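You operate a simulated robot arm through the tools that you are given. There is no shell and no other tool.

Carry out the task below with a simulated robot arm. There is one attempt and no reset: what you move stays moved.

## Task
Rub the stain off the mat's frame, then prime it between its tapes.
Fine: the frame on the blue mat; blue pad and blue brush go back; primer from the blue tin, close it. Set down upright: blue brush. A coat counts when it lies all over at full strength: go over it till it gets no stronger. What is to be rubbed or washed off counts as gone when no trace of it is left.

The check looks at the end state, three seconds after you hand in, the way a careful person would. Anything else that was tipped, shoved, dropped, spilled or broken makes it a failure.

## Robot
A 7-joint arm with a two-finger parallel gripper, fixed in place. Base frame: the origin is on the floor under the middle of its stand, x ahead of it, y to its left, z up; the work surface is at about z = 0.8. Readings come in m, rad, newtons and seconds.
It reaches about 1.372 m from its shoulder. Its first joint turns from -2.601 to 2.601 rad. Payload 3.43 kg.
The tool frame sits at the grasp point between the pads (the TCP): z along the fingers, y along the line on which they close. The tips reach 0.03 m beyond it. The gripper opens to 0.094 m. The fingers are 0.028 m wide and 0.01 m thick; the gripper's body (0.05 by 0.096 m) begins 0.055 m behind the TCP.
Orientation is that of the tool frame in the base frame, as a unit quaternion [w, x, y, z]. With the fingers straight down and closing along the base's y, the tool's x points along the base's -x, its y along +y and its z along -z.

## Interface
- The arm moves only by the tool move_arm. Its argument "deltas" is one flat list of numbers, 7 for each row, row after row: the shift along the tool's x, y, z in m, then the turn, a rotation vector about the tool's x, y, z in rad, then the gripper command, from -1 (shut) to 1 (fully open), values between in proportion. In form: [x, y, z, ax, ay, az, claw, x, y, z, ax, ay, az, claw, ...]. A call has 1 to 20 rows; each row shifts and turns the commanded pose from where the row before left it, along the tool's axes as they then stand. Each row takes 0.2 s and may step no farther than 0.05 m and 0.15 rad from the row before; otherwise, or with a gripper value out of range, the whole call is refused. A pose out of reach is approached as far as the arm can. The call stops where the force on the tool passes 40 N (or 10 N more than at its start, if that is more) or the arm is blocked; 0.2 s more then pass. Each finger travels about 0.045 m/s and halts on what it meets, pressing with about 21 N; the grip force reading is that of the motor and also rises with nothing between the fingers. The clock runs only during rows and for 0.2 s after the last one: add rows that do not move to give the fingers time. The reply holds the time, the measured pose of the TCP, the force on the tool along the base axes, the opening and the grip force, in the units named above and with some noise, with the torque about the TCP (base axes, N m) and any sound that the robot's microphone picked up.
- Cameras (640 x 400 px; columns grow to the right, rows downward): "scene" is fixed at [0.4001, 0.4996, 1.438]; the picture's right is [0.98, 0.19, 0.00], its down [0.14, -0.74, -0.66] and it looks along [-0.12, 0.64, -0.75] (base axes); focal length 214 px, centre (320, 200). "wrist" rides on the gripper at [0.076, 0.014, -0.102] in the tool frame; the picture's right is [-0.18, 0.98, 0.00], its down [-0.75, -0.14, -0.64] and it looks along [-0.63, -0.12, 0.77] (tool axes); focal length 243 px, centre (320, 200). There is no depth. A picture from a camera that has moved, and an enlarged one, comes with that camera's place and axes in the base frame and with its lens.
- capture(camera): a new picture of that camera. No time passes.
- enlarge(camera, box): a new picture of the part [left, top, right, bottom] of that camera's present view, enlarged. No time passes.
- finish_job(): hands the job in; it is judged then, once.

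Places have to be worked out from the pictures, the camera data and where the tool is seen. Open the gripper and draw the arm clear of the work before you hand the job in, unless the task says otherwise.

The tools are called after "Request:" by a JSON object that holds its "api" and its "payload". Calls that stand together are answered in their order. move_arm: Moves the arm, as the interface text tells. Its arguments: {"type":"object","properties":{"deltas":{"type":"array"}},"required":["deltas"]} The other tools are called the same way: capture (camera) takes a picture; enlarge (camera, box) takes an enlarged picture of a part of a camera's view; finish_job () hands the job in.

At the start:

```text
time: 0.0
eef_pos: [0.285, 0.9459, 1.1522]
tcp_rot: [-0.001, -0.002, 1.0, 0.0]
wrist_force: [0.1, -0.1, 0.9]
moment: [-0.01, 0.02, -0.02]
finger_gap: 0.0938
gripper_force: 0.0
```

scene: 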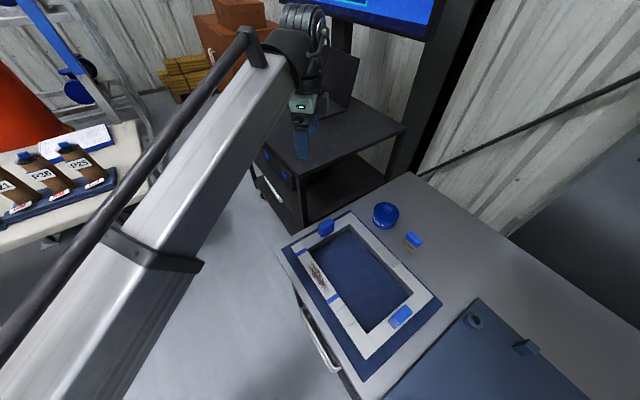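
wrist: 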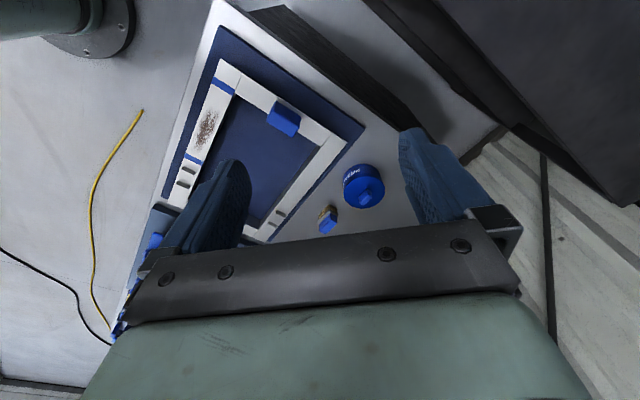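

I see a blue mat with a white frame, a blue tin, a small blue brush, and blue pads on the frame. I'll enlarge several views to make out details before moving.

Request:
{"api": "enlarge", "payload": {"camera": "scene", "box": [270, 190, 450, 380]}}

Request:
{"api": "enlarge", "payload": {"camera": "wrist", "box": [100, 30, 420, 250]}}

Request:
{"api": "enlarge", "payload": {"camera": "scene", "box": [380, 270, 640, 400]}}

Request:
{"api": "enlarge", "payload": {"camera": "scene", "box": [230, 60, 430, 230]}}

```text
2.11 times, centred on (360, 285) of scene
camera zoom: at [0.4001, 0.4996, 1.438], right [0.98, 0.19, 0.0], down [0.14, -0.74, -0.66], along [-0.12, 0.64, -0.75], focal length 452 px, centre (236, 21)
```

zoom: 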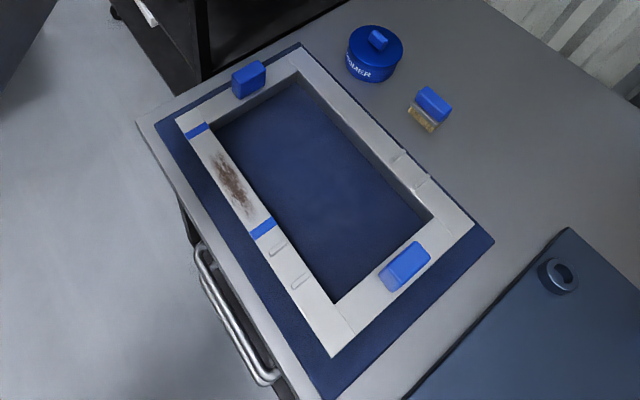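

```text
1.82 times, centred on (260, 140) of wrist
camera zoom: at [0.2104, 0.9598, 1.2543], right [0.18, 0.98, 0.0], down [0.75, -0.14, 0.64], along [0.63, -0.12, -0.77], focal length 441 px, centre (429, 309)
```

zoom: 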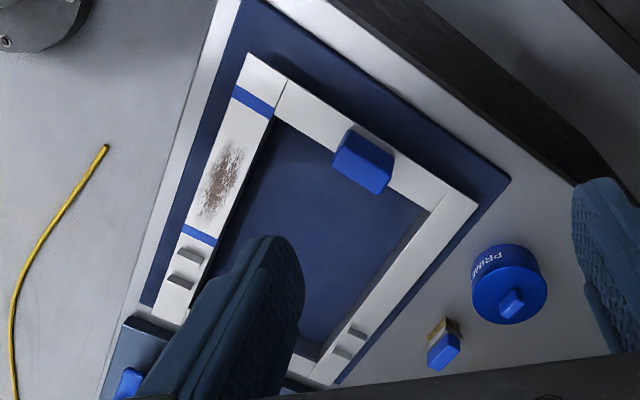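

```text
2.46 times, centred on (510, 335) of scene
camera zoom: at [0.4001, 0.4996, 1.438], right [0.98, 0.19, 0.0], down [0.14, -0.74, -0.66], along [-0.12, 0.64, -0.75], focal length 528 px, centre (-148, -132)
```

zoom: 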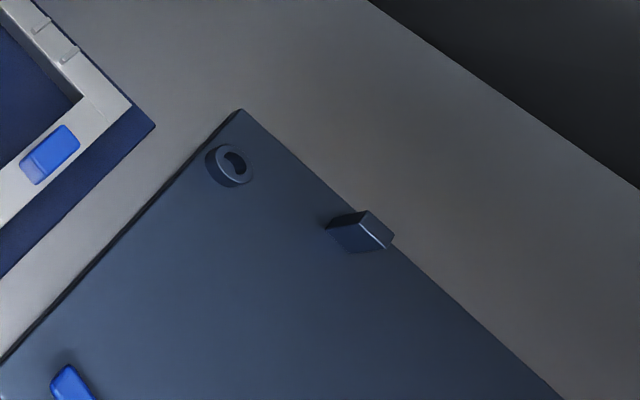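

```text
2.35 times, centred on (330, 145) of scene
camera zoom: at [0.4001, 0.4996, 1.438], right [0.98, 0.19, 0.0], down [0.14, -0.74, -0.66], along [-0.12, 0.64, -0.75], focal length 505 px, centre (296, 329)
```

zoom: 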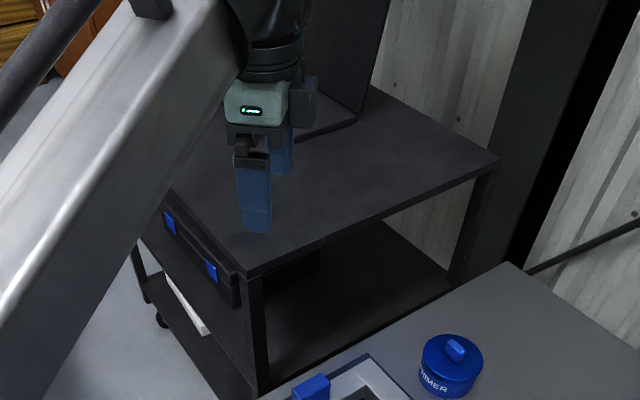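

The layout is partly hidden behind the fingers. I'll back the gripper away towards -x and up a little for a cleaner view of the frame, tin, brush and pads.

Request:
{"api": "move_arm", "payload": {"deltas": [0.035, -0.025, -0.015, 0, 0, 0, 1, 0.035, -0.025, -0.015, 0, 0, 0, 1, 0.035, -0.025, -0.015, 0, 0, 0, 1, 0.035, -0.025, -0.015, 0, 0, 0, 1, 0, 0, 0, 0, 0, 0, 1]}}

Request:
{"api": "capture", "payload": {"camera": "wrist"}}

Request:
{"api": "capture", "payload": {"camera": "scene"}}

```text
time: 1.2
eef_pos: [0.1461, 0.8441, 1.209]
tcp_rot: [0.001, 0.0, 1.0, 0.005]
wrist_force: [0.4, -0.2, -0.1]
moment: [0.01, -0.03, -0.02]
finger_gap: 0.0939
gripper_force: 0.1
```

```text
taken
camera wrist: at [0.0705, 0.8576, 1.312], right [0.18, 0.98, 0.01], down [0.75, -0.15, 0.64], along [0.63, -0.11, -0.77], focal length 243 px, centre (320, 200)
```

wrist: 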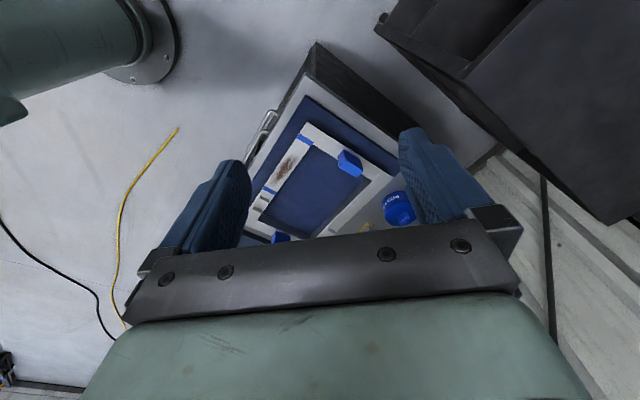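

```text
taken
```

scene: 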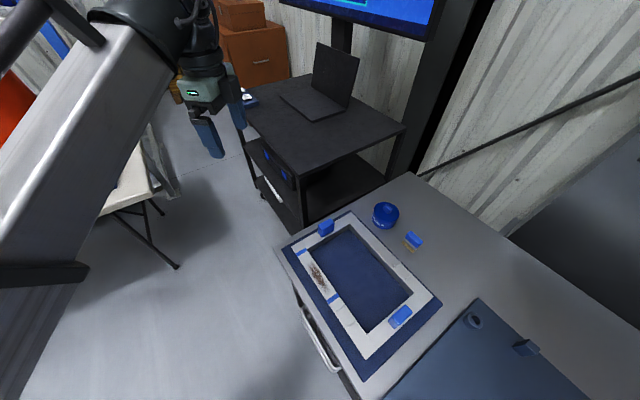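

Now the tool is clear of the scene camera view. I'll enlarge regions of both views to identify the pads, brush and tin, and look for other objects nearby.

Request:
{"api": "enlarge", "payload": {"camera": "wrist", "box": [230, 80, 430, 260]}}

Request:
{"api": "enlarge", "payload": {"camera": "scene", "box": [290, 200, 370, 260]}}

Request:
{"api": "enlarge", "payload": {"camera": "scene", "box": [360, 290, 460, 360]}}

Request:
{"api": "enlarge", "payload": {"camera": "scene", "box": [360, 195, 440, 260]}}

Request:
{"api": "enlarge", "payload": {"camera": "scene", "box": [290, 240, 370, 320]}}

Request:
{"api": "enlarge", "payload": {"camera": "scene", "box": [380, 340, 480, 400]}}

```text
2.22 times, centred on (330, 170) of wrist
camera zoom: at [0.0705, 0.8576, 1.312], right [0.18, 0.98, 0.01], down [0.75, -0.15, 0.64], along [0.63, -0.11, -0.77], focal length 539 px, centre (298, 267)
```

zoom: 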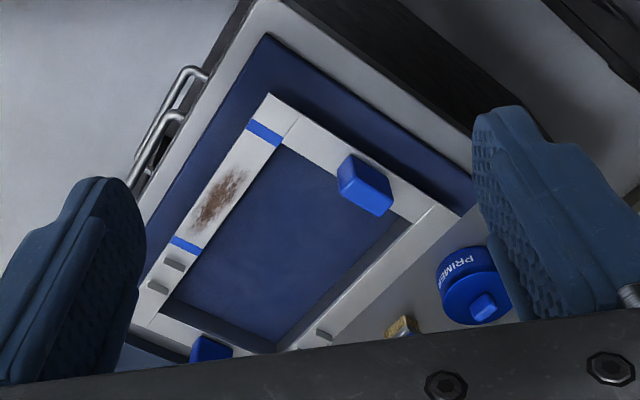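

```text
6.67 times, centred on (330, 230) of scene
camera zoom: at [0.4001, 0.4996, 1.438], right [0.98, 0.19, 0.0], down [0.14, -0.74, -0.66], along [-0.12, 0.64, -0.75], focal length 1430 px, centre (253, 0)
```

zoom: 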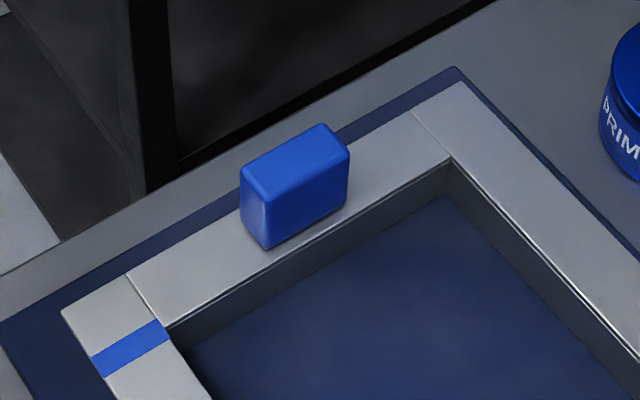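

```text
5.71 times, centred on (410, 325) of scene
camera zoom: at [0.4001, 0.4996, 1.438], right [0.98, 0.19, 0.0], down [0.14, -0.74, -0.66], along [-0.12, 0.64, -0.75], focal length 1226 px, centre (-194, -514)
```

zoom: 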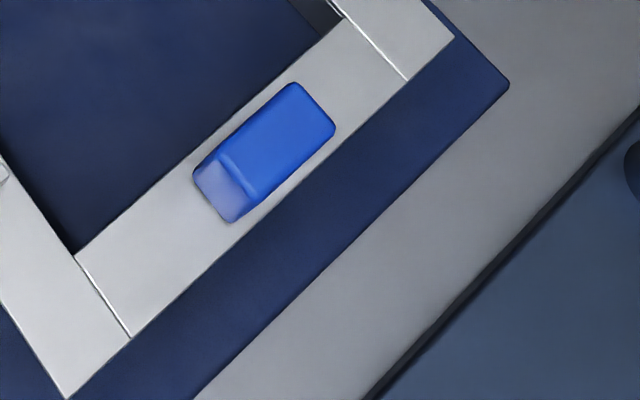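

```text
6.15 times, centred on (400, 228) of scene
camera zoom: at [0.4001, 0.4996, 1.438], right [0.98, 0.19, 0.0], down [0.14, -0.74, -0.66], along [-0.12, 0.64, -0.75], focal length 1320 px, centre (-172, 31)
```

zoom: 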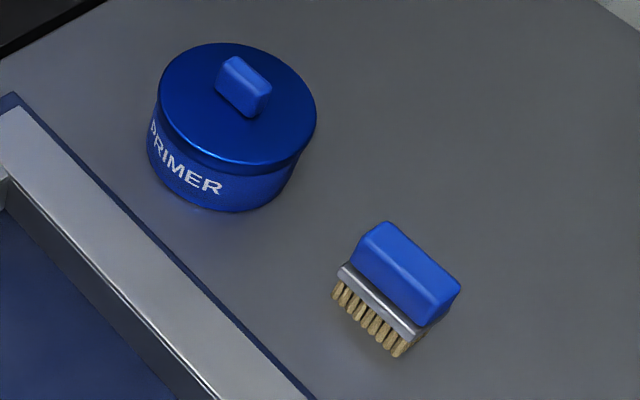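

```text
5.00 times, centred on (330, 280) of scene
camera zoom: at [0.4001, 0.4996, 1.438], right [0.98, 0.19, 0.0], down [0.14, -0.74, -0.66], along [-0.12, 0.64, -0.75], focal length 1072 px, centre (270, -200)
```

zoom: 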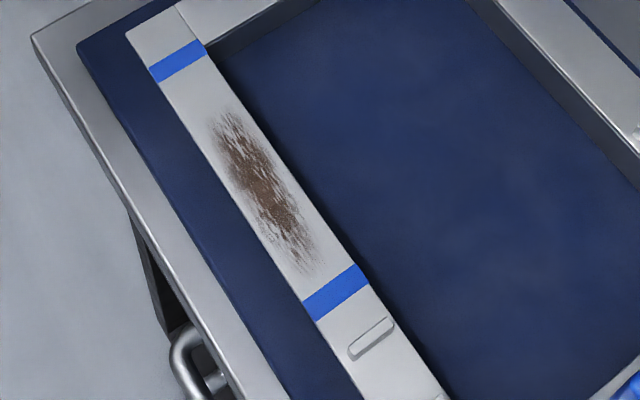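

```text
6.40 times, centred on (430, 370) of scene
camera zoom: at [0.4001, 0.4996, 1.438], right [0.98, 0.19, 0.0], down [0.14, -0.74, -0.66], along [-0.12, 0.64, -0.75], focal length 1373 px, centre (-384, -888)
```

zoom: 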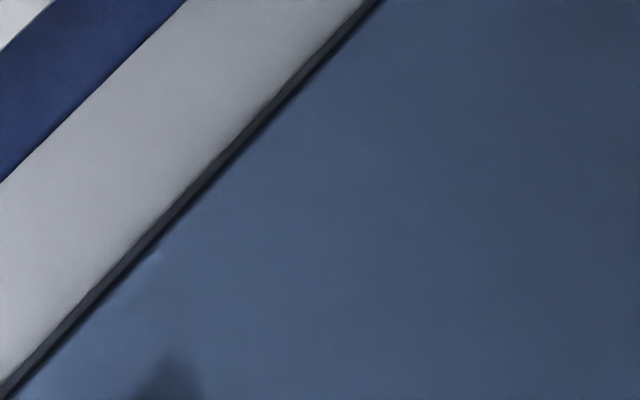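

The frame, stain between the two tapes, tin and brush are clear; there's a blue panel with more objects to the -y side out of the scene view. I'll move the arm toward -y to look at that with the wrist camera.

Request:
{"api": "move_arm", "payload": {"deltas": [-0.006, -0.044, 0, 0, 0, 0, 1, -0.006, -0.044, 0, 0, 0, 0, 1, -0.006, -0.044, 0, 0, 0, 0, 1, -0.006, -0.044, 0, 0, 0, 0, 1, -0.006, -0.044, 0, 0, 0, 0, 1, -0.006, -0.044, 0, 0, 0, 0, 1, -0.006, -0.044, 0, 0, 0, 0, 1, -0.006, -0.044, 0, 0, 0, 0, 1, -0.006, -0.044, 0, 0, 0, 0, 1, 0, 0, 0, 0, 0, 0, 1]}}

Request:
{"api": "capture", "payload": {"camera": "wrist"}}

Request:
{"api": "capture", "payload": {"camera": "scene"}}

```text
time: 3.4
eef_pos: [0.2165, 0.5209, 1.0619]
tcp_rot: [0.001, -0.001, 1.0, 0.005]
wrist_force: [-0.2, -0.1, -0.1]
moment: [0.0, 0.04, -0.03]
finger_gap: 0.0941
gripper_force: 0.0
out of reach, approached as far as the arm can: row 1, 2, 3, 4, 5, 6, 7, 8, 9
```

```text
taken
camera wrist: at [0.141, 0.5344, 1.1655], right [0.18, 0.98, 0.01], down [0.75, -0.15, 0.64], along [0.63, -0.11, -0.77], focal length 243 px, centre (320, 200)
```

wrist: 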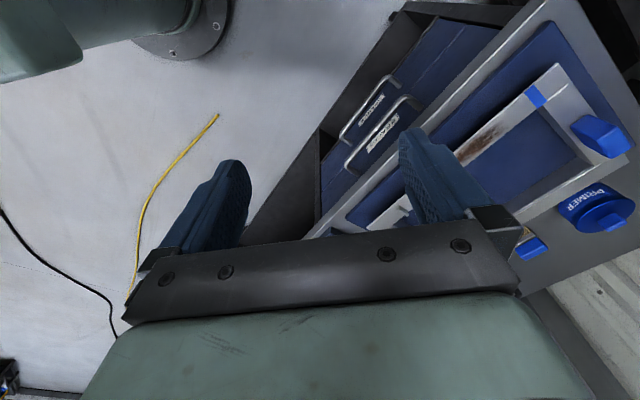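

```text
taken
```

scene: 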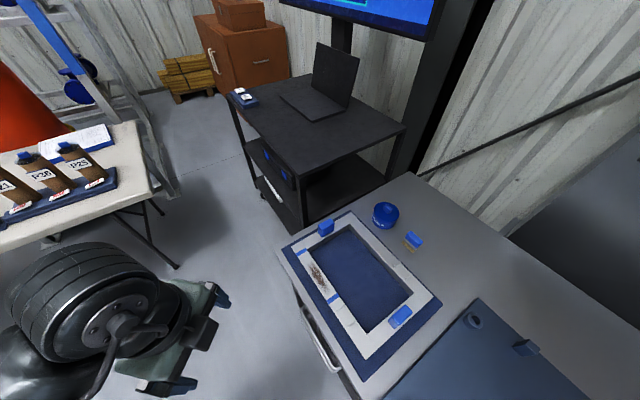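

That pose was folded too close to the base, so the arm ended lower and off the table edge at (0.22, 0.52, 1.06). I'll head out over the table in +x, rising slightly, to look straight down on the blue panel.

Request:
{"api": "move_arm", "payload": {"deltas": [0, 0, -0.03, 0, 0, 0, 1, -0.03, 0, -0.03, 0, 0, 0, 1, -0.04, -0.01, -0.02, 0, 0, 0, 1, -0.04, -0.01, 0, 0, 0, 0, 1]}}

```text
time: 4.4
eef_pos: [0.3363, 0.5317, 1.0867]
tcp_rot: [0.001, -0.001, 1.0, 0.003]
wrist_force: [0.2, -0.5, -0.4]
moment: [0.04, 0.0, 0.04]
finger_gap: 0.0939
gripper_force: 0.0
out of reach, approached as far as the arm can: row 1, 2, 3
```

Now at (0.336, 0.532, 1.087); I'll continue outward to about (0.66, 0.42, 1.13) and take a picture there.

Request:
{"api": "move_arm", "payload": {"deltas": [-0.04, -0.014, -0.0055, 0, 0, 0, 1, -0.04, -0.014, -0.0055, 0, 0, 0, 1, -0.04, -0.014, -0.0055, 0, 0, 0, 1, -0.04, -0.014, -0.0055, 0, 0, 0, 1, -0.04, -0.014, -0.0055, 0, 0, 0, 1, -0.04, -0.014, -0.0055, 0, 0, 0, 1, -0.04, -0.014, -0.0055, 0, 0, 0, 1, -0.04, -0.014, -0.0055, 0, 0, 0, 1]}}

Request:
{"api": "capture", "payload": {"camera": "wrist"}}

Request:
{"api": "capture", "payload": {"camera": "scene"}}

```text
time: 6.2
eef_pos: [0.6549, 0.4193, 1.1292]
tcp_rot: [0.0, -0.002, 1.0, -0.001]
wrist_force: [0.3, -0.7, 0.3]
moment: [-0.02, -0.02, 0.0]
finger_gap: 0.0936
gripper_force: 0.1
```

```text
taken
camera wrist: at [0.5804, 0.4327, 1.2316], right [0.18, 0.98, 0.0], down [0.75, -0.14, 0.64], along [0.63, -0.12, -0.77], focal length 243 px, centre (320, 200)
```

wrist: 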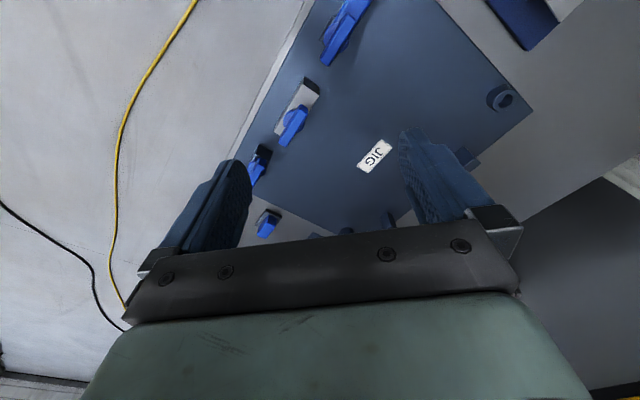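

```text
taken
```

scene: 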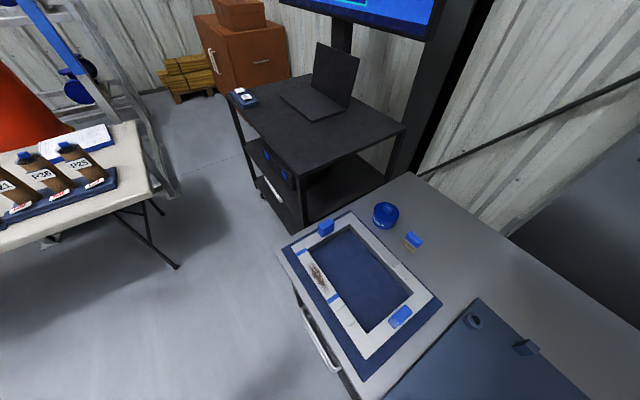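

The panel is a "JIG" plate with toggle clamps, unrelated. Next I'll inspect the two blue blocks on the frame up close, starting with the one on the near short side around (0.58, 0.67).

Request:
{"api": "move_arm", "payload": {"deltas": [0, 0.045, 0.01, 0, 0, 0, 1, 0, 0.045, 0.01, 0, 0, 0, 1, 0, 0.045, 0.01, 0, 0, 0, 1, 0, 0.045, 0.01, 0, 0, 0, 1, 0, 0.045, 0.01, 0, 0, 0, 1, 0, 0.02, 0.01, 0, 0, 0, 1, 0, 0, 0, 0, 0, 0, 1]}}

Request:
{"api": "capture", "payload": {"camera": "wrist"}}

```text
time: 7.8
eef_pos: [0.6553, 0.6638, 1.0698]
tcp_rot: [0.0, -0.001, 1.0, 0.0]
wrist_force: [0.3, 0.0, 0.1]
moment: [0.0, -0.03, 0.06]
finger_gap: 0.0941
gripper_force: 0.0
```

```text
taken
camera wrist: at [0.5803, 0.678, 1.1722], right [0.18, 0.98, 0.0], down [0.75, -0.14, 0.64], along [0.63, -0.12, -0.77], focal length 243 px, centre (320, 200)
```

wrist: 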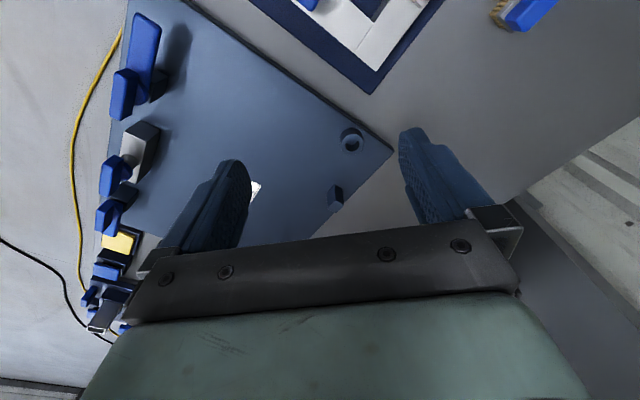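

The frame is just off the top of the image, so I'll move the camera back in -x and slightly in +y so the frame is centred in view.

Request:
{"api": "move_arm", "payload": {"deltas": [0.045, 0.01, -0.01, 0, 0, 0, 1, 0.045, 0.01, -0.01, 0, 0, 0, 1, 0.045, 0.01, -0.01, 0, 0, 0, 1, 0.045, 0.01, -0.01, 0, 0, 0, 1, 0, 0, 0, 0, 0, 0, 1]}}

Request:
{"api": "capture", "payload": {"camera": "wrist"}}

```text
time: 9.0
eef_pos: [0.4756, 0.7051, 1.1105]
tcp_rot: [0.001, 0.0, 1.0, -0.001]
wrist_force: [0.0, -0.5, 0.3]
moment: [0.02, 0.0, 0.01]
finger_gap: 0.0941
gripper_force: 0.0
```

```text
taken
camera wrist: at [0.4005, 0.7192, 1.2135], right [0.18, 0.98, 0.0], down [0.75, -0.14, 0.64], along [0.63, -0.12, -0.77], focal length 243 px, centre (320, 200)
```

wrist: 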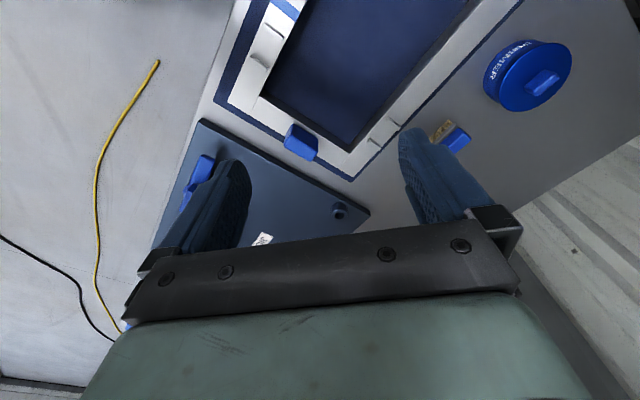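

Request:
{"api": "enlarge", "payload": {"camera": "wrist", "box": [250, 90, 370, 180]}}

Request:
{"api": "enlarge", "payload": {"camera": "wrist", "box": [410, 20, 590, 160]}}

Request:
{"api": "enlarge", "payload": {"camera": "wrist", "box": [200, 0, 360, 110]}}

```text
4.44 times, centred on (310, 135) of wrist
camera zoom: at [0.4005, 0.7192, 1.2135], right [0.18, 0.98, 0.0], down [0.75, -0.14, 0.64], along [0.63, -0.12, -0.77], focal length 1078 px, centre (364, 489)
```

zoom: 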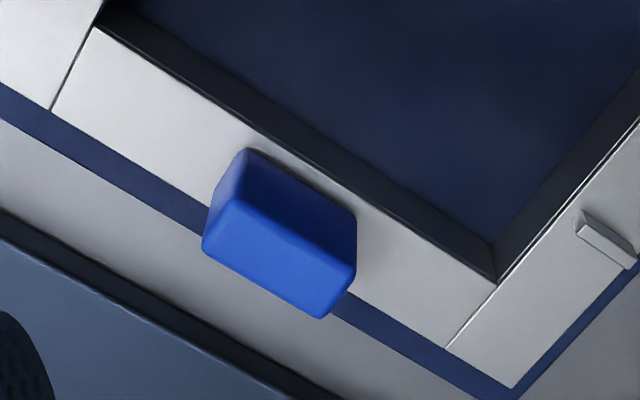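

```text
2.86 times, centred on (500, 90) of wrist
camera zoom: at [0.4005, 0.7192, 1.2135], right [0.18, 0.98, 0.0], down [0.75, -0.14, 0.64], along [0.63, -0.12, -0.77], focal length 693 px, centre (-194, 514)
```

zoom: 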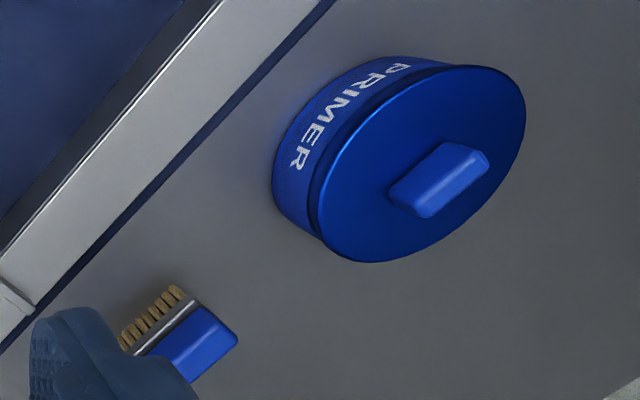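

```text
3.64 times, centred on (280, 55) of wrist
camera zoom: at [0.4005, 0.7192, 1.2135], right [0.18, 0.98, 0.0], down [0.75, -0.14, 0.64], along [0.63, -0.12, -0.77], focal length 882 px, centre (466, 727)
```

zoom: 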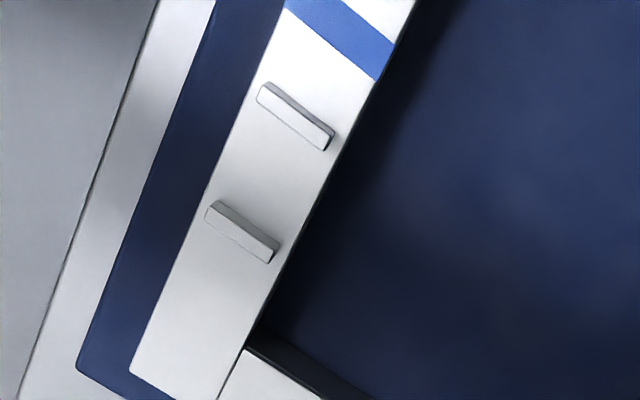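

I see two plain blue blocks on the frame's short rails, ridges on the long rails, and a brush with wood-coloured bristles. Before deciding which block is the pad, I'll check the remaining area beyond the JIG plate for other pads.

Request:
{"api": "move_arm", "payload": {"deltas": [-0.045, -0.045, 0, 0, 0, 0, 1, -0.045, -0.045, 0, 0, 0, 0, 1, -0.045, -0.045, 0, 0, 0, 0, 1, -0.045, -0.045, 0, 0, 0, 0, 1, -0.045, -0.045, 0, 0, 0, 0, 1, -0.045, -0.045, 0, 0, 0, 0, 1, -0.045, -0.045, 0, 0, 0, 0, 1, 0, 0, 0, 0, 0, 0, 1]}}

Request:
{"api": "capture", "payload": {"camera": "wrist"}}

```text
refused: row 1 steps farther than a row can; nothing moved
```

```text
taken
camera wrist: at [0.4005, 0.7192, 1.2135], right [0.18, 0.98, 0.0], down [0.75, -0.14, 0.64], along [0.63, -0.12, -0.77], focal length 243 px, centre (320, 200)
```

wrist: 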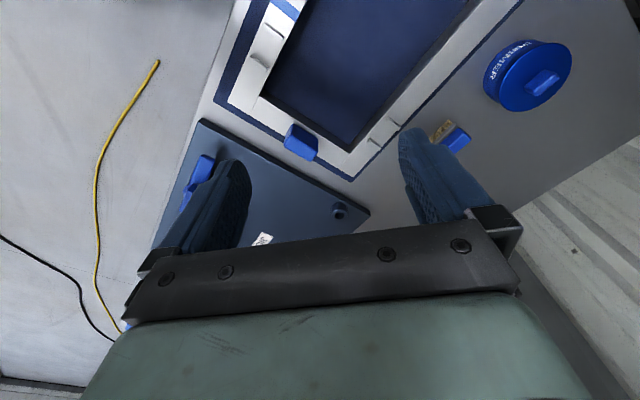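

The diagonal step was too long; I'll use smaller components (0.034 each) toward (0.75, 0.43).

Request:
{"api": "move_arm", "payload": {"deltas": [-0.034, -0.034, 0, 0, 0, 0, 1, -0.034, -0.034, 0, 0, 0, 0, 1, -0.034, -0.034, 0, 0, 0, 0, 1, -0.034, -0.034, 0, 0, 0, 0, 1, -0.034, -0.034, 0, 0, 0, 0, 1, -0.034, -0.034, 0, 0, 0, 0, 1, -0.034, -0.034, 0, 0, 0, 0, 1, -0.034, -0.034, 0, 0, 0, 0, 1, -0.034, -0.034, 0, 0, 0, 0, 1, -0.034, -0.034, 0, 0, 0, 0, 1, 0, 0, 0, 0, 0, 0, 1]}}

Request:
{"api": "capture", "payload": {"camera": "wrist"}}

```text
time: 11.4
eef_pos: [0.8164, 0.3638, 1.109]
tcp_rot: [0.0, -0.001, 1.0, 0.0]
wrist_force: [0.2, -0.2, -0.8]
moment: [0.04, -0.01, 0.0]
finger_gap: 0.094
gripper_force: 0.0
```

```text
taken
camera wrist: at [0.7417, 0.3777, 1.212], right [0.18, 0.98, 0.0], down [0.75, -0.14, 0.64], along [0.63, -0.12, -0.77], focal length 243 px, centre (320, 200)
```

wrist: 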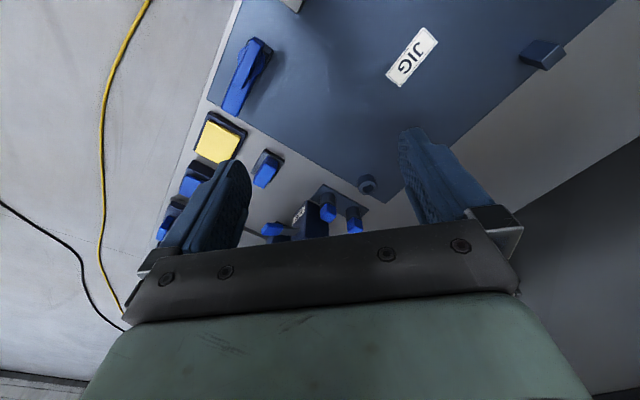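

More items (a notepad-like yellow block, blue-handled things) lie beyond the jig. I'll move a bit further to see what they are.

Request:
{"api": "move_arm", "payload": {"deltas": [-0.034, -0.034, 0, 0, 0, 0, 1, -0.034, -0.034, 0, 0, 0, 0, 1, -0.034, -0.034, 0, 0, 0, 0, 1, -0.034, -0.034, 0, 0, 0, 0, 1, -0.034, -0.034, 0, 0, 0, 0, 1, 0, 0, 0, 0, 0, 0, 1]}}

Request:
{"api": "capture", "payload": {"camera": "wrist"}}

Request:
{"api": "enlarge", "payload": {"camera": "wrist", "box": [150, 0, 420, 230]}}

```text
time: 12.8
eef_pos: [0.9882, 0.1937, 1.1075]
tcp_rot: [0.001, -0.001, 1.0, -0.001]
wrist_force: [1.0, 0.2, -0.3]
moment: [0.0, 0.0, -0.02]
finger_gap: 0.094
gripper_force: 0.0
```

```text
taken
camera wrist: at [0.9129, 0.2082, 1.211], right [0.18, 0.98, 0.0], down [0.75, -0.14, 0.64], along [0.63, -0.12, -0.77], focal length 243 px, centre (320, 200)
```

wrist: 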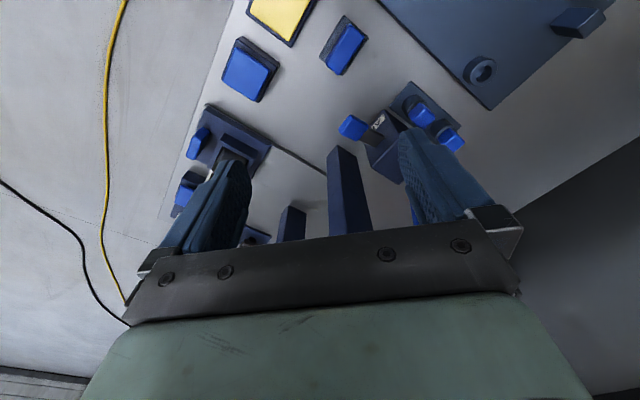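

```text
1.74 times, centred on (285, 115) of wrist
camera zoom: at [0.9129, 0.2082, 1.211], right [0.18, 0.98, 0.0], down [0.75, -0.14, 0.64], along [0.63, -0.12, -0.77], focal length 422 px, centre (381, 348)
```

zoom: 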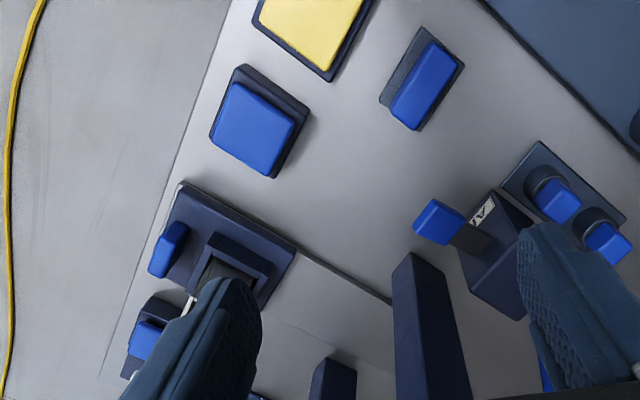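

Several other fixtures here. I'll enlarge each of them to see which could be a "blue pad".

Request:
{"api": "enlarge", "payload": {"camera": "wrist", "box": [300, 0, 400, 90]}}

Request:
{"api": "enlarge", "payload": {"camera": "wrist", "box": [200, 0, 320, 110]}}

Request:
{"api": "enlarge", "payload": {"camera": "wrist", "box": [330, 70, 480, 190]}}

Request:
{"api": "enlarge", "payload": {"camera": "wrist", "box": [160, 90, 300, 230]}}

```text
4.44 times, centred on (350, 45) of wrist
camera zoom: at [0.9129, 0.2082, 1.211], right [0.18, 0.98, 0.0], down [0.75, -0.14, 0.64], along [0.63, -0.12, -0.77], focal length 1078 px, centre (187, 889)
```

zoom: 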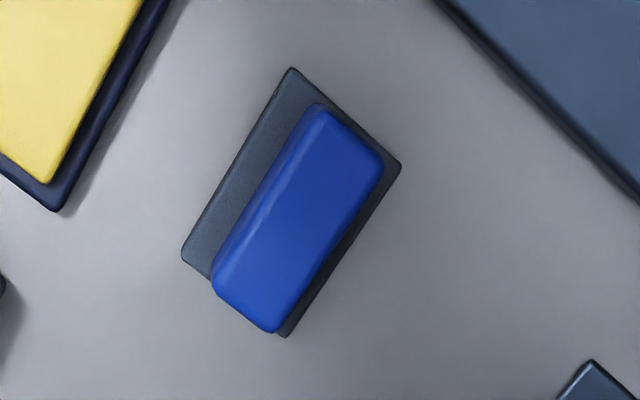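

```text
3.64 times, centred on (260, 55) of wrist
camera zoom: at [0.9129, 0.2082, 1.211], right [0.18, 0.98, 0.0], down [0.75, -0.14, 0.64], along [0.63, -0.12, -0.77], focal length 882 px, centre (538, 727)
```

zoom: 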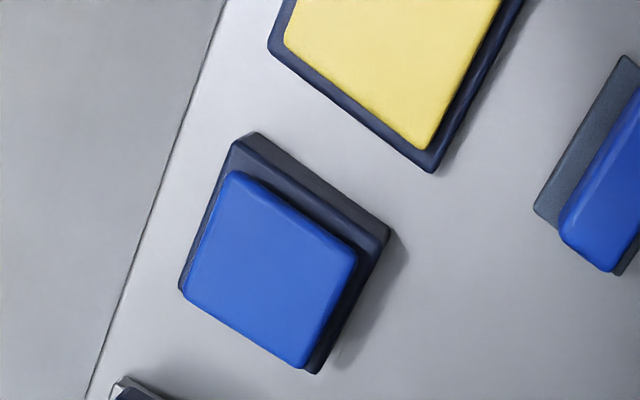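

```text
3.33 times, centred on (405, 130) of wrist
camera zoom: at [0.9129, 0.2082, 1.211], right [0.18, 0.98, 0.0], down [0.75, -0.14, 0.64], along [0.63, -0.12, -0.77], focal length 809 px, centre (37, 433)
```

zoom: 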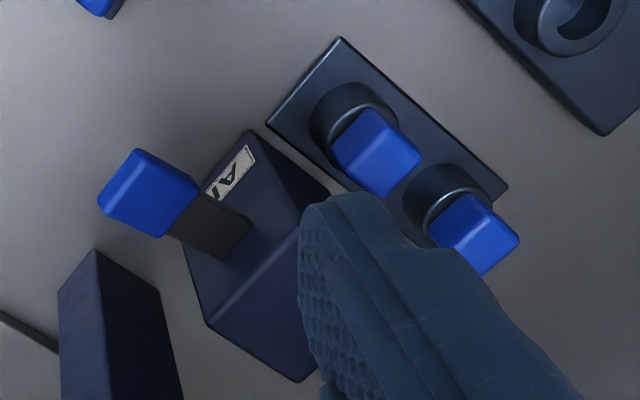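

```text
2.86 times, centred on (230, 160) of wrist
camera zoom: at [0.9129, 0.2082, 1.211], right [0.18, 0.98, 0.0], down [0.75, -0.14, 0.64], along [0.63, -0.12, -0.77], focal length 693 px, centre (577, 314)
```

zoom: 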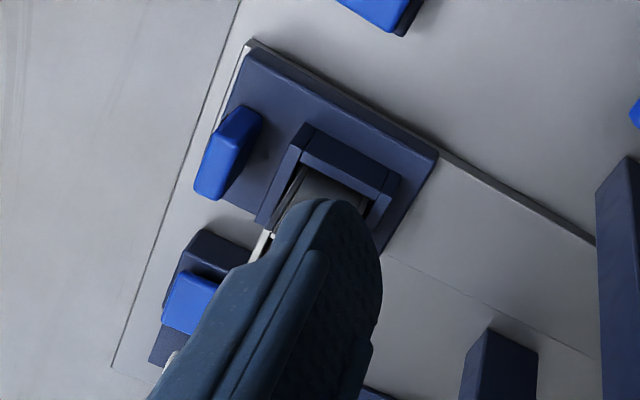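

These look like fixtures for other jobs, but the dark-based block with a blue grip at about (0.97, 0.23) could be a rubbing pad, while the two frame blocks sit mid-rail like frame grips. I'll rise and survey further toward -y to see everything before deciding.

Request:
{"api": "move_arm", "payload": {"deltas": [0, 0, -0.04, 0, 0, 0, 1, 0, 0, -0.04, 0, 0, 0, 1, -0.01, -0.04, -0.01, 0, 0, 0, 1, -0.01, -0.04, 0, 0, 0, 0, 1, -0.01, -0.04, 0, 0, 0, 0, 1, -0.01, -0.04, 0, 0, 0, 0, 1, 0, 0, 0, 0, 0, 0, 1]}}

Request:
{"api": "capture", "payload": {"camera": "wrist"}}

```text
time: 14.4
eef_pos: [1.0267, 0.0334, 1.2007]
tcp_rot: [0.001, 0.0, 1.0, 0.0]
wrist_force: [0.5, 1.3, 0.0]
moment: [-0.02, 0.04, -0.03]
finger_gap: 0.094
gripper_force: 0.1
```

```text
taken
camera wrist: at [0.9512, 0.0479, 1.3031], right [0.18, 0.98, 0.0], down [0.75, -0.14, 0.64], along [0.63, -0.12, -0.77], focal length 243 px, centre (320, 200)
```

wrist: 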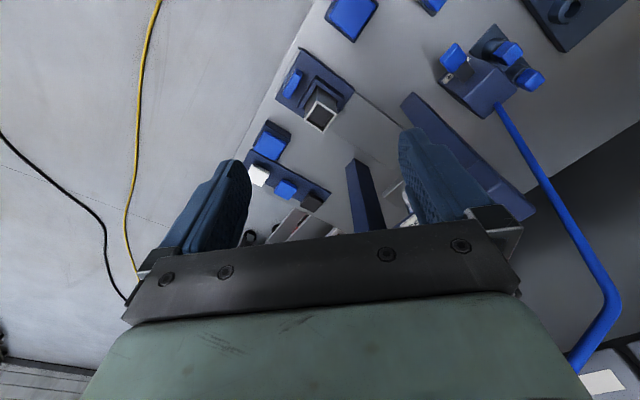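

Request:
{"api": "enlarge", "payload": {"camera": "wrist", "box": [230, 0, 420, 130]}}

Request:
{"api": "enlarge", "payload": {"camera": "wrist", "box": [230, 110, 420, 250]}}

Request:
{"api": "enlarge", "payload": {"camera": "wrist", "box": [390, 0, 640, 160]}}

```text
3.08 times, centred on (325, 65) of wrist
camera zoom: at [0.9512, 0.0479, 1.3031], right [0.18, 0.98, 0.0], down [0.75, -0.14, 0.64], along [0.63, -0.12, -0.77], focal length 746 px, centre (305, 615)
```

zoom: 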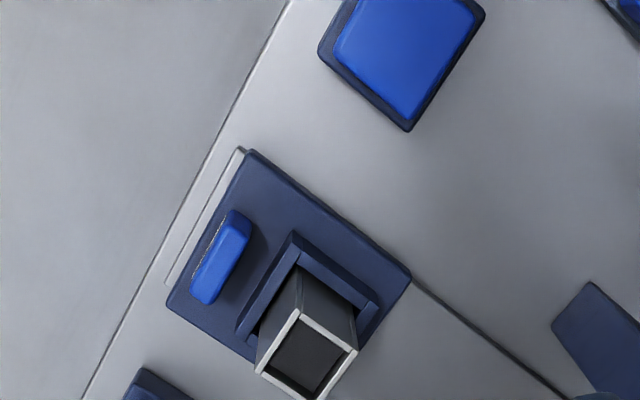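

```text
2.86 times, centred on (325, 180) of wrist
camera zoom: at [0.9512, 0.0479, 1.3031], right [0.18, 0.98, 0.0], down [0.75, -0.14, 0.64], along [0.63, -0.12, -0.77], focal length 693 px, centre (306, 257)
```

zoom: 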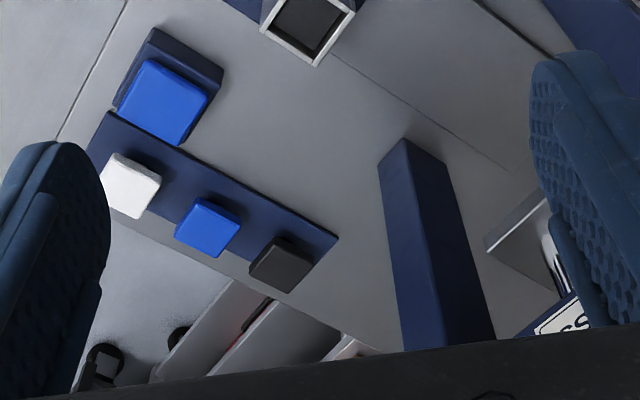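

```text
2.50 times, centred on (515, 80) of wrist
camera zoom: at [0.9512, 0.0479, 1.3031], right [0.18, 0.98, 0.0], down [0.75, -0.14, 0.64], along [0.63, -0.12, -0.77], focal length 606 px, centre (-168, 500)
```

zoom: 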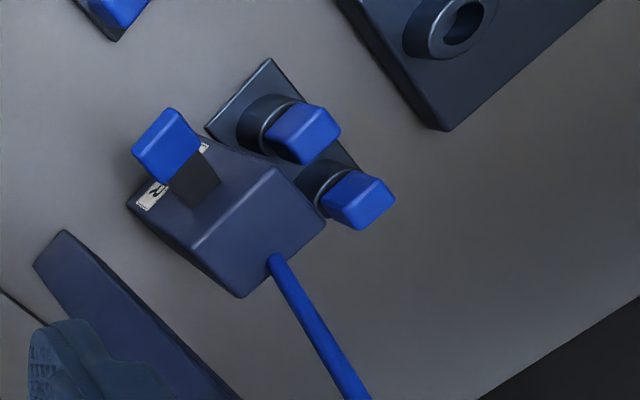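

The far fixtures (big square buttons, lever box, knobs, three-button strip) look like fixed panel gear. The dark-based block with blue grip at (0.97, 0.23) needs a side-on look, so I'll move back, tilt the tool and view it obliquely.

Request:
{"api": "move_arm", "payload": {"deltas": [0.02, 0.034, 0, 0, 0, 0, 1, 0.02, 0.034, 0, 0, 0, 0, 1, 0.02, 0.034, 0, 0, 0, 0, 1, 0.02, 0.034, 0, 0, 0, 0, 1, 0.02, 0.034, 0, 0, 0, 0, 1, 0.02, 0.034, 0, 0, 0, 0, 1, 0.02, 0.034, 0, 0, 0, 0, 1, 0.02, 0.034, 0, 0, 0, 0, 1, 0, 0, 0.04, 0, -0.15, 0, 1, 0, 0, 0.04, 0, -0.15, 0, 1, 0, 0, 0.04, 0, -0.15, 0, 1, 0, 0, 0, 0, 0, 0, 1]}}

Request:
{"api": "capture", "payload": {"camera": "wrist"}}

```text
time: 17.0
eef_pos: [0.8846, 0.306, 1.0829]
tcp_rot: [0.224, -0.001, 0.975, 0.0]
wrist_force: [0.5, 0.0, 0.8]
moment: [0.01, 0.03, 0.03]
finger_gap: 0.094
gripper_force: 0.2
```

```text
taken
camera wrist: at [0.773, 0.3202, 1.1425], right [0.16, 0.98, 0.08], down [0.4, -0.14, 0.91], along [0.9, -0.12, -0.41], focal length 243 px, centre (320, 200)
```

wrist: 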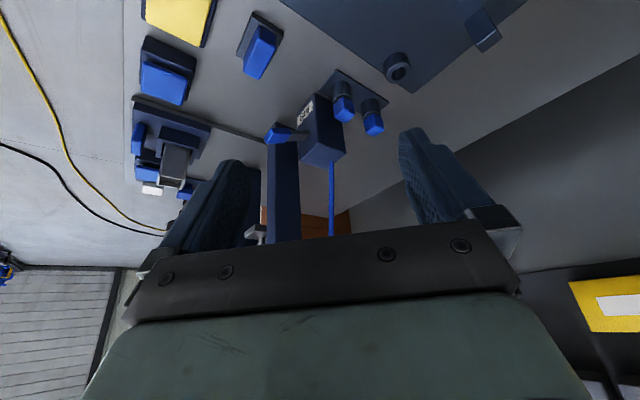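

Request:
{"api": "enlarge", "payload": {"camera": "wrist", "box": [220, 0, 310, 90]}}

Request:
{"api": "enlarge", "payload": {"camera": "wrist", "box": [110, 0, 230, 110]}}

Request:
{"api": "enlarge", "payload": {"camera": "wrist", "box": [110, 80, 260, 220]}}

Request:
{"api": "enlarge", "payload": {"camera": "wrist", "box": [250, 60, 420, 240]}}

```text
4.44 times, centred on (265, 45) of wrist
camera zoom: at [0.773, 0.3202, 1.1425], right [0.16, 0.98, 0.08], down [0.4, -0.14, 0.91], along [0.9, -0.12, -0.41], focal length 1078 px, centre (564, 889)
```

zoom: 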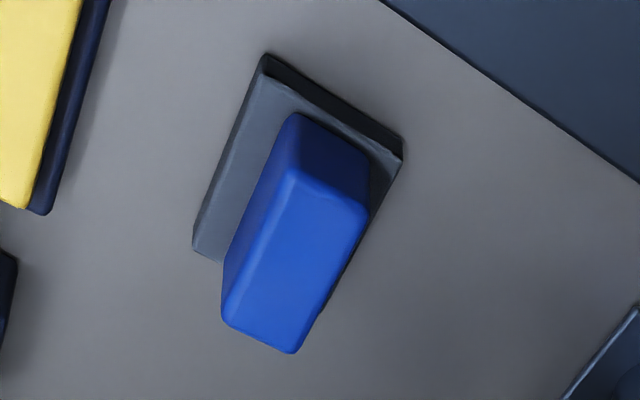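

```text
3.64 times, centred on (170, 55) of wrist
camera zoom: at [0.773, 0.3202, 1.1425], right [0.16, 0.98, 0.08], down [0.4, -0.14, 0.91], along [0.9, -0.12, -0.41], focal length 882 px, centre (866, 727)
```

zoom: 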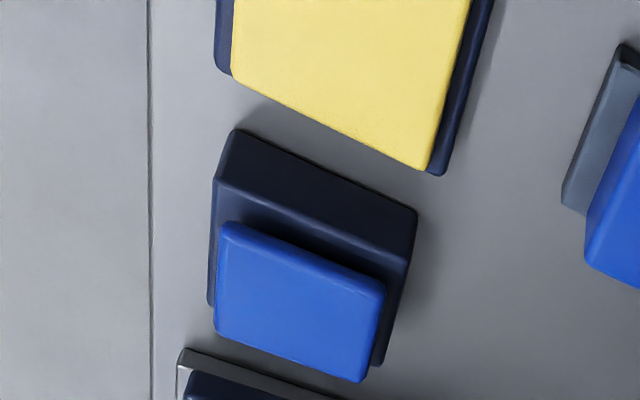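

```text
2.86 times, centred on (185, 150) of wrist
camera zoom: at [0.773, 0.3202, 1.1425], right [0.16, 0.98, 0.08], down [0.4, -0.14, 0.91], along [0.9, -0.12, -0.41], focal length 693 px, centre (706, 343)
```

zoom: 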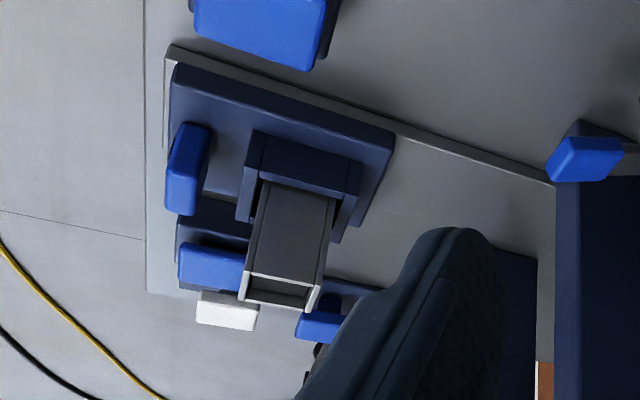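

```text
2.22 times, centred on (335, 150) of wrist
camera zoom: at [0.773, 0.3202, 1.1425], right [0.16, 0.98, 0.08], down [0.4, -0.14, 0.91], along [0.9, -0.12, -0.41], focal length 539 px, centre (287, 311)
```

zoom: 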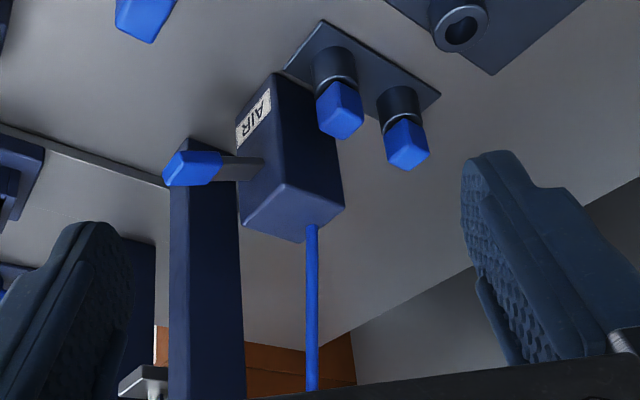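

The block at (0.97, 0.23) has a slate base with blue grip on top. Now I'll go back over the frame with the tilted tool to examine blocks A and B obliquely for seams or base layers.

Request:
{"api": "move_arm", "payload": {"deltas": [0.02805, 0.0308, -0.01356, 0, 0, 0, 1, 0.02805, 0.0308, -0.01356, 0, 0, 0, 1, 0.02805, 0.0308, -0.01356, 0, 0, 0, 1, 0.02805, 0.0308, -0.01356, 0, 0, 0, 1, 0.02805, 0.0308, -0.01356, 0, 0, 0, 1, 0.02805, 0.0308, -0.01356, 0, 0, 0, 1, 0.02805, 0.0308, -0.01356, 0, 0, 0, 1, 0.02805, 0.0308, -0.01356, 0, 0, 0, 1, 0.02805, 0.0308, -0.01356, 0, 0, 0, 1, 0.02805, 0.0308, -0.01356, 0, 0, 0, 1, 0.02805, 0.0308, -0.01356, 0, 0, 0, 1, 0.02805, 0.0308, -0.01356, 0, 0, 0, 1, 0, 0, 0, 0, 0, 0, 1]}}

Request:
{"api": "capture", "payload": {"camera": "wrist"}}

```text
time: 19.8
eef_pos: [0.5083, 0.6717, 1.0828]
tcp_rot: [0.223, 0.0, 0.975, 0.001]
wrist_force: [-0.2, 0.2, 0.4]
moment: [0.02, 0.01, 0.02]
finger_gap: 0.094
gripper_force: 0.0
```

```text
taken
camera wrist: at [0.396, 0.6874, 1.1425], right [0.17, 0.98, 0.08], down [0.4, -0.14, 0.91], along [0.9, -0.12, -0.42], focal length 243 px, centre (320, 200)
```

wrist: 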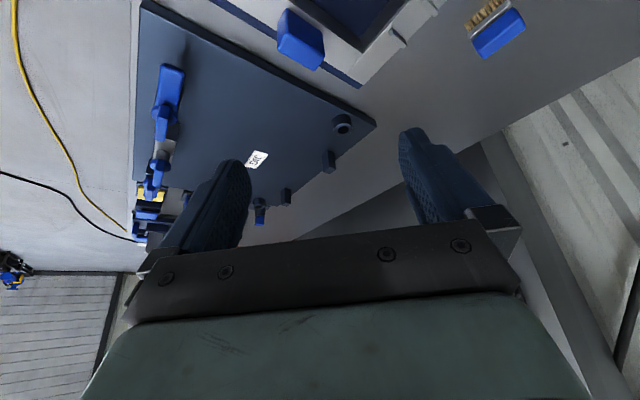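

Request:
{"api": "enlarge", "payload": {"camera": "wrist", "box": [250, 0, 350, 80]}}

Request:
{"api": "enlarge", "payload": {"camera": "wrist", "box": [350, 0, 540, 80]}}

Request:
{"api": "enlarge", "payload": {"camera": "scene", "box": [380, 300, 420, 335]}}

Request:
{"api": "enlarge", "payload": {"camera": "scene", "box": [305, 210, 345, 245]}}

```text
5.00 times, centred on (300, 40) of wrist
camera zoom: at [0.396, 0.6874, 1.1425], right [0.17, 0.98, 0.08], down [0.4, -0.14, 0.91], along [0.9, -0.12, -0.42], focal length 1213 px, centre (420, 1000)
```

zoom: 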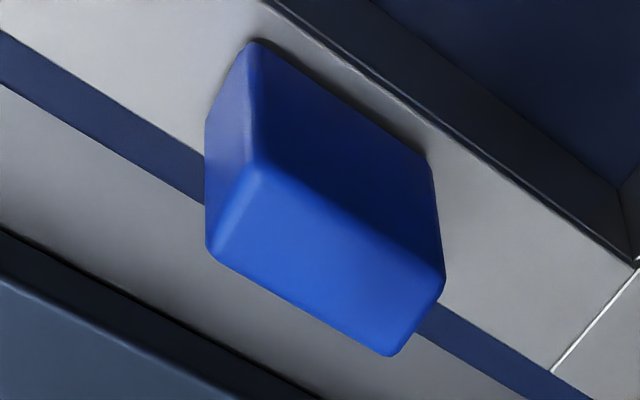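

```text
3.37 times, centred on (445, 40) of wrist
camera zoom: at [0.396, 0.6874, 1.1425], right [0.17, 0.98, 0.08], down [0.4, -0.14, 0.91], along [0.9, -0.12, -0.42], focal length 817 px, centre (-101, 739)
```

zoom: 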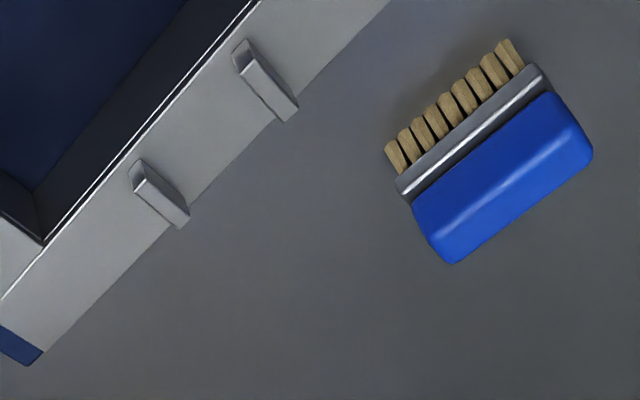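

```text
11.43 times, centred on (400, 318) of scene
camera zoom: at [0.4001, 0.4996, 1.438], right [0.98, 0.19, 0.0], down [0.14, -0.74, -0.66], along [-0.12, 0.64, -0.75], focal length 2451 px, centre (-594, -1143)
```

zoom: 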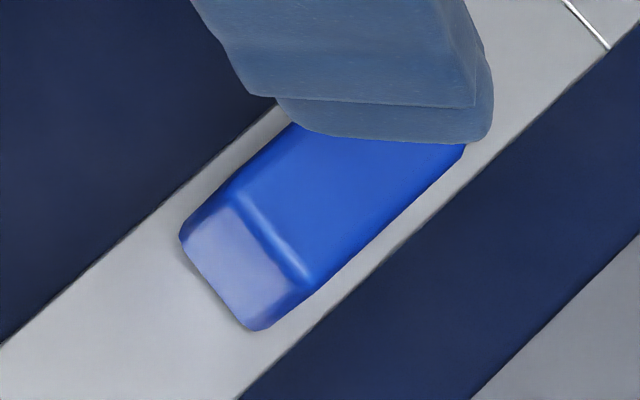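

```text
11.43 times, centred on (325, 228) of scene
camera zoom: at [0.4001, 0.4996, 1.438], right [0.98, 0.19, 0.0], down [0.14, -0.74, -0.66], along [-0.12, 0.64, -0.75], focal length 2451 px, centre (263, -114)
```

zoom: 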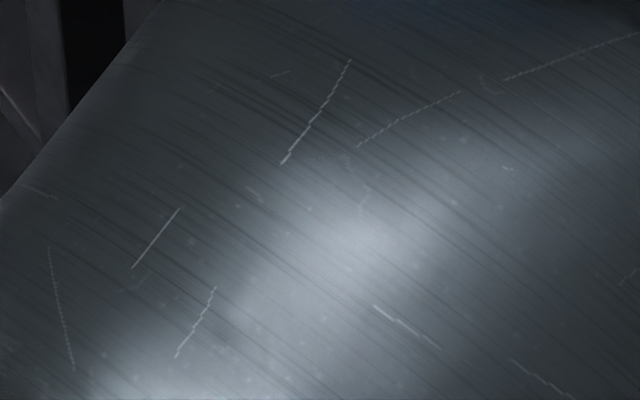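

Block B is a plain rounded block centred on its rail and mirrored by A, consistent with frame grips; the loose slate-based block resembles the brush's build (grip + working part). I'll take one more look at the three-coloured strip at (1.28, -0.1) to rule it out as pads.

Request:
{"api": "move_arm", "payload": {"deltas": [-0.0265, -0.0308, -0.003, 0, 0, 0, 1, -0.0265, -0.0308, -0.003, 0, 0, 0, 1, -0.0265, -0.0308, -0.003, 0, 0, 0, 1, -0.0265, -0.0308, -0.003, 0, 0, 0, 1, -0.0265, -0.0308, -0.003, 0, 0, 0, 1, -0.0265, -0.0308, -0.003, 0, 0, 0, 1, -0.0265, -0.0308, -0.003, 0, 0, 0, 1, -0.0265, -0.0308, -0.003, 0, 0, 0, 1, -0.0265, -0.0308, -0.003, 0, 0, 0, 1, -0.0265, -0.0308, -0.003, 0, 0, 0, 1, -0.0265, -0.0308, -0.003, 0, 0, 0, 1, -0.0265, -0.0308, -0.003, 0, 0, 0, 1, -0.0265, -0.0308, -0.003, 0, 0, 0, 1, -0.0265, -0.0308, -0.003, 0, 0, 0, 1, -0.0265, -0.0308, -0.003, 0, 0, 0, 1, -0.0265, -0.0308, -0.003, 0, 0, 0, 1, -0.0265, -0.0308, -0.003, 0, 0, 0, 1, 0, 0, 0, 0, 0, 0, 1]}}

Request:
{"api": "capture", "payload": {"camera": "wrist"}}

```text
time: 23.6
eef_pos: [0.8906, 0.1535, 1.3271]
tcp_rot: [0.223, -0.001, 0.975, 0.0]
wrist_force: [0.1, -0.7, -1.1]
moment: [0.01, 0.01, -0.01]
finger_gap: 0.0942
gripper_force: 0.1
```

```text
taken
camera wrist: at [0.7793, 0.1664, 1.3869], right [0.16, 0.98, 0.08], down [0.4, -0.14, 0.91], along [0.9, -0.12, -0.42], focal length 243 px, centre (320, 200)
```

wrist: 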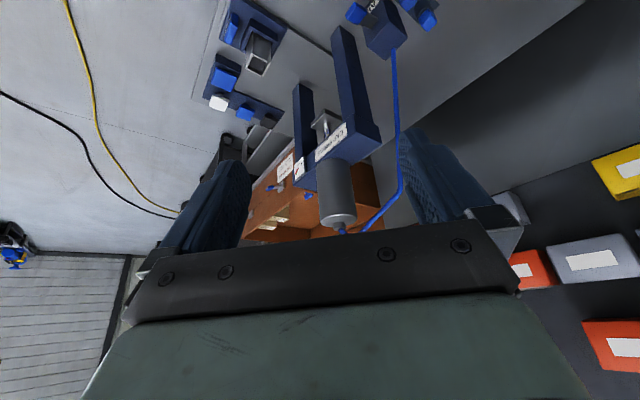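

Request:
{"api": "enlarge", "payload": {"camera": "wrist", "box": [195, 0, 305, 150]}}

Request:
{"api": "enlarge", "payload": {"camera": "wrist", "box": [240, 40, 400, 240]}}

```text
2.67 times, centred on (250, 75) of wrist
camera zoom: at [0.7793, 0.1664, 1.3869], right [0.16, 0.98, 0.08], down [0.4, -0.14, 0.91], along [0.9, -0.12, -0.42], focal length 647 px, centre (507, 533)
```

zoom: 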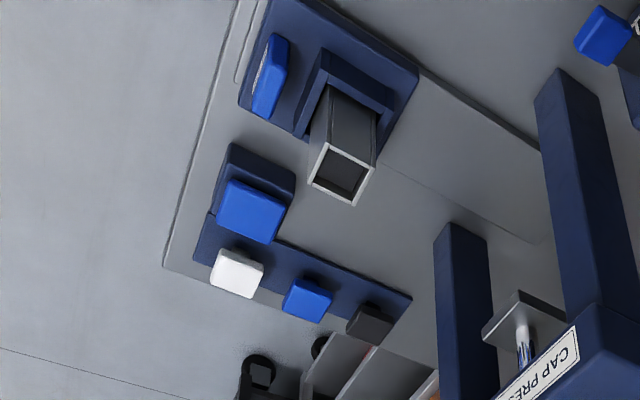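

```text
2.00 times, centred on (320, 140) of wrist
camera zoom: at [0.7793, 0.1664, 1.3869], right [0.16, 0.98, 0.08], down [0.4, -0.14, 0.91], along [0.9, -0.12, -0.42], focal length 485 px, centre (320, 320)
```

zoom: 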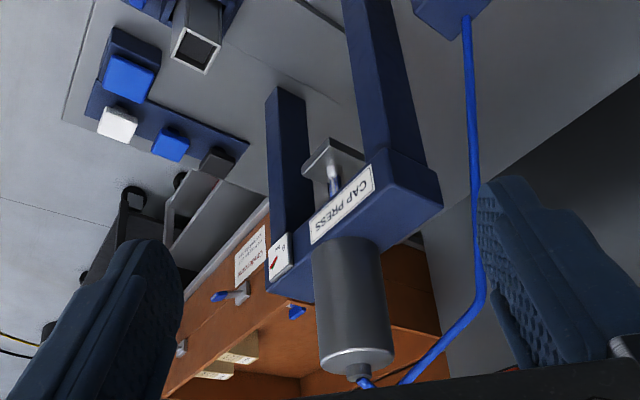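

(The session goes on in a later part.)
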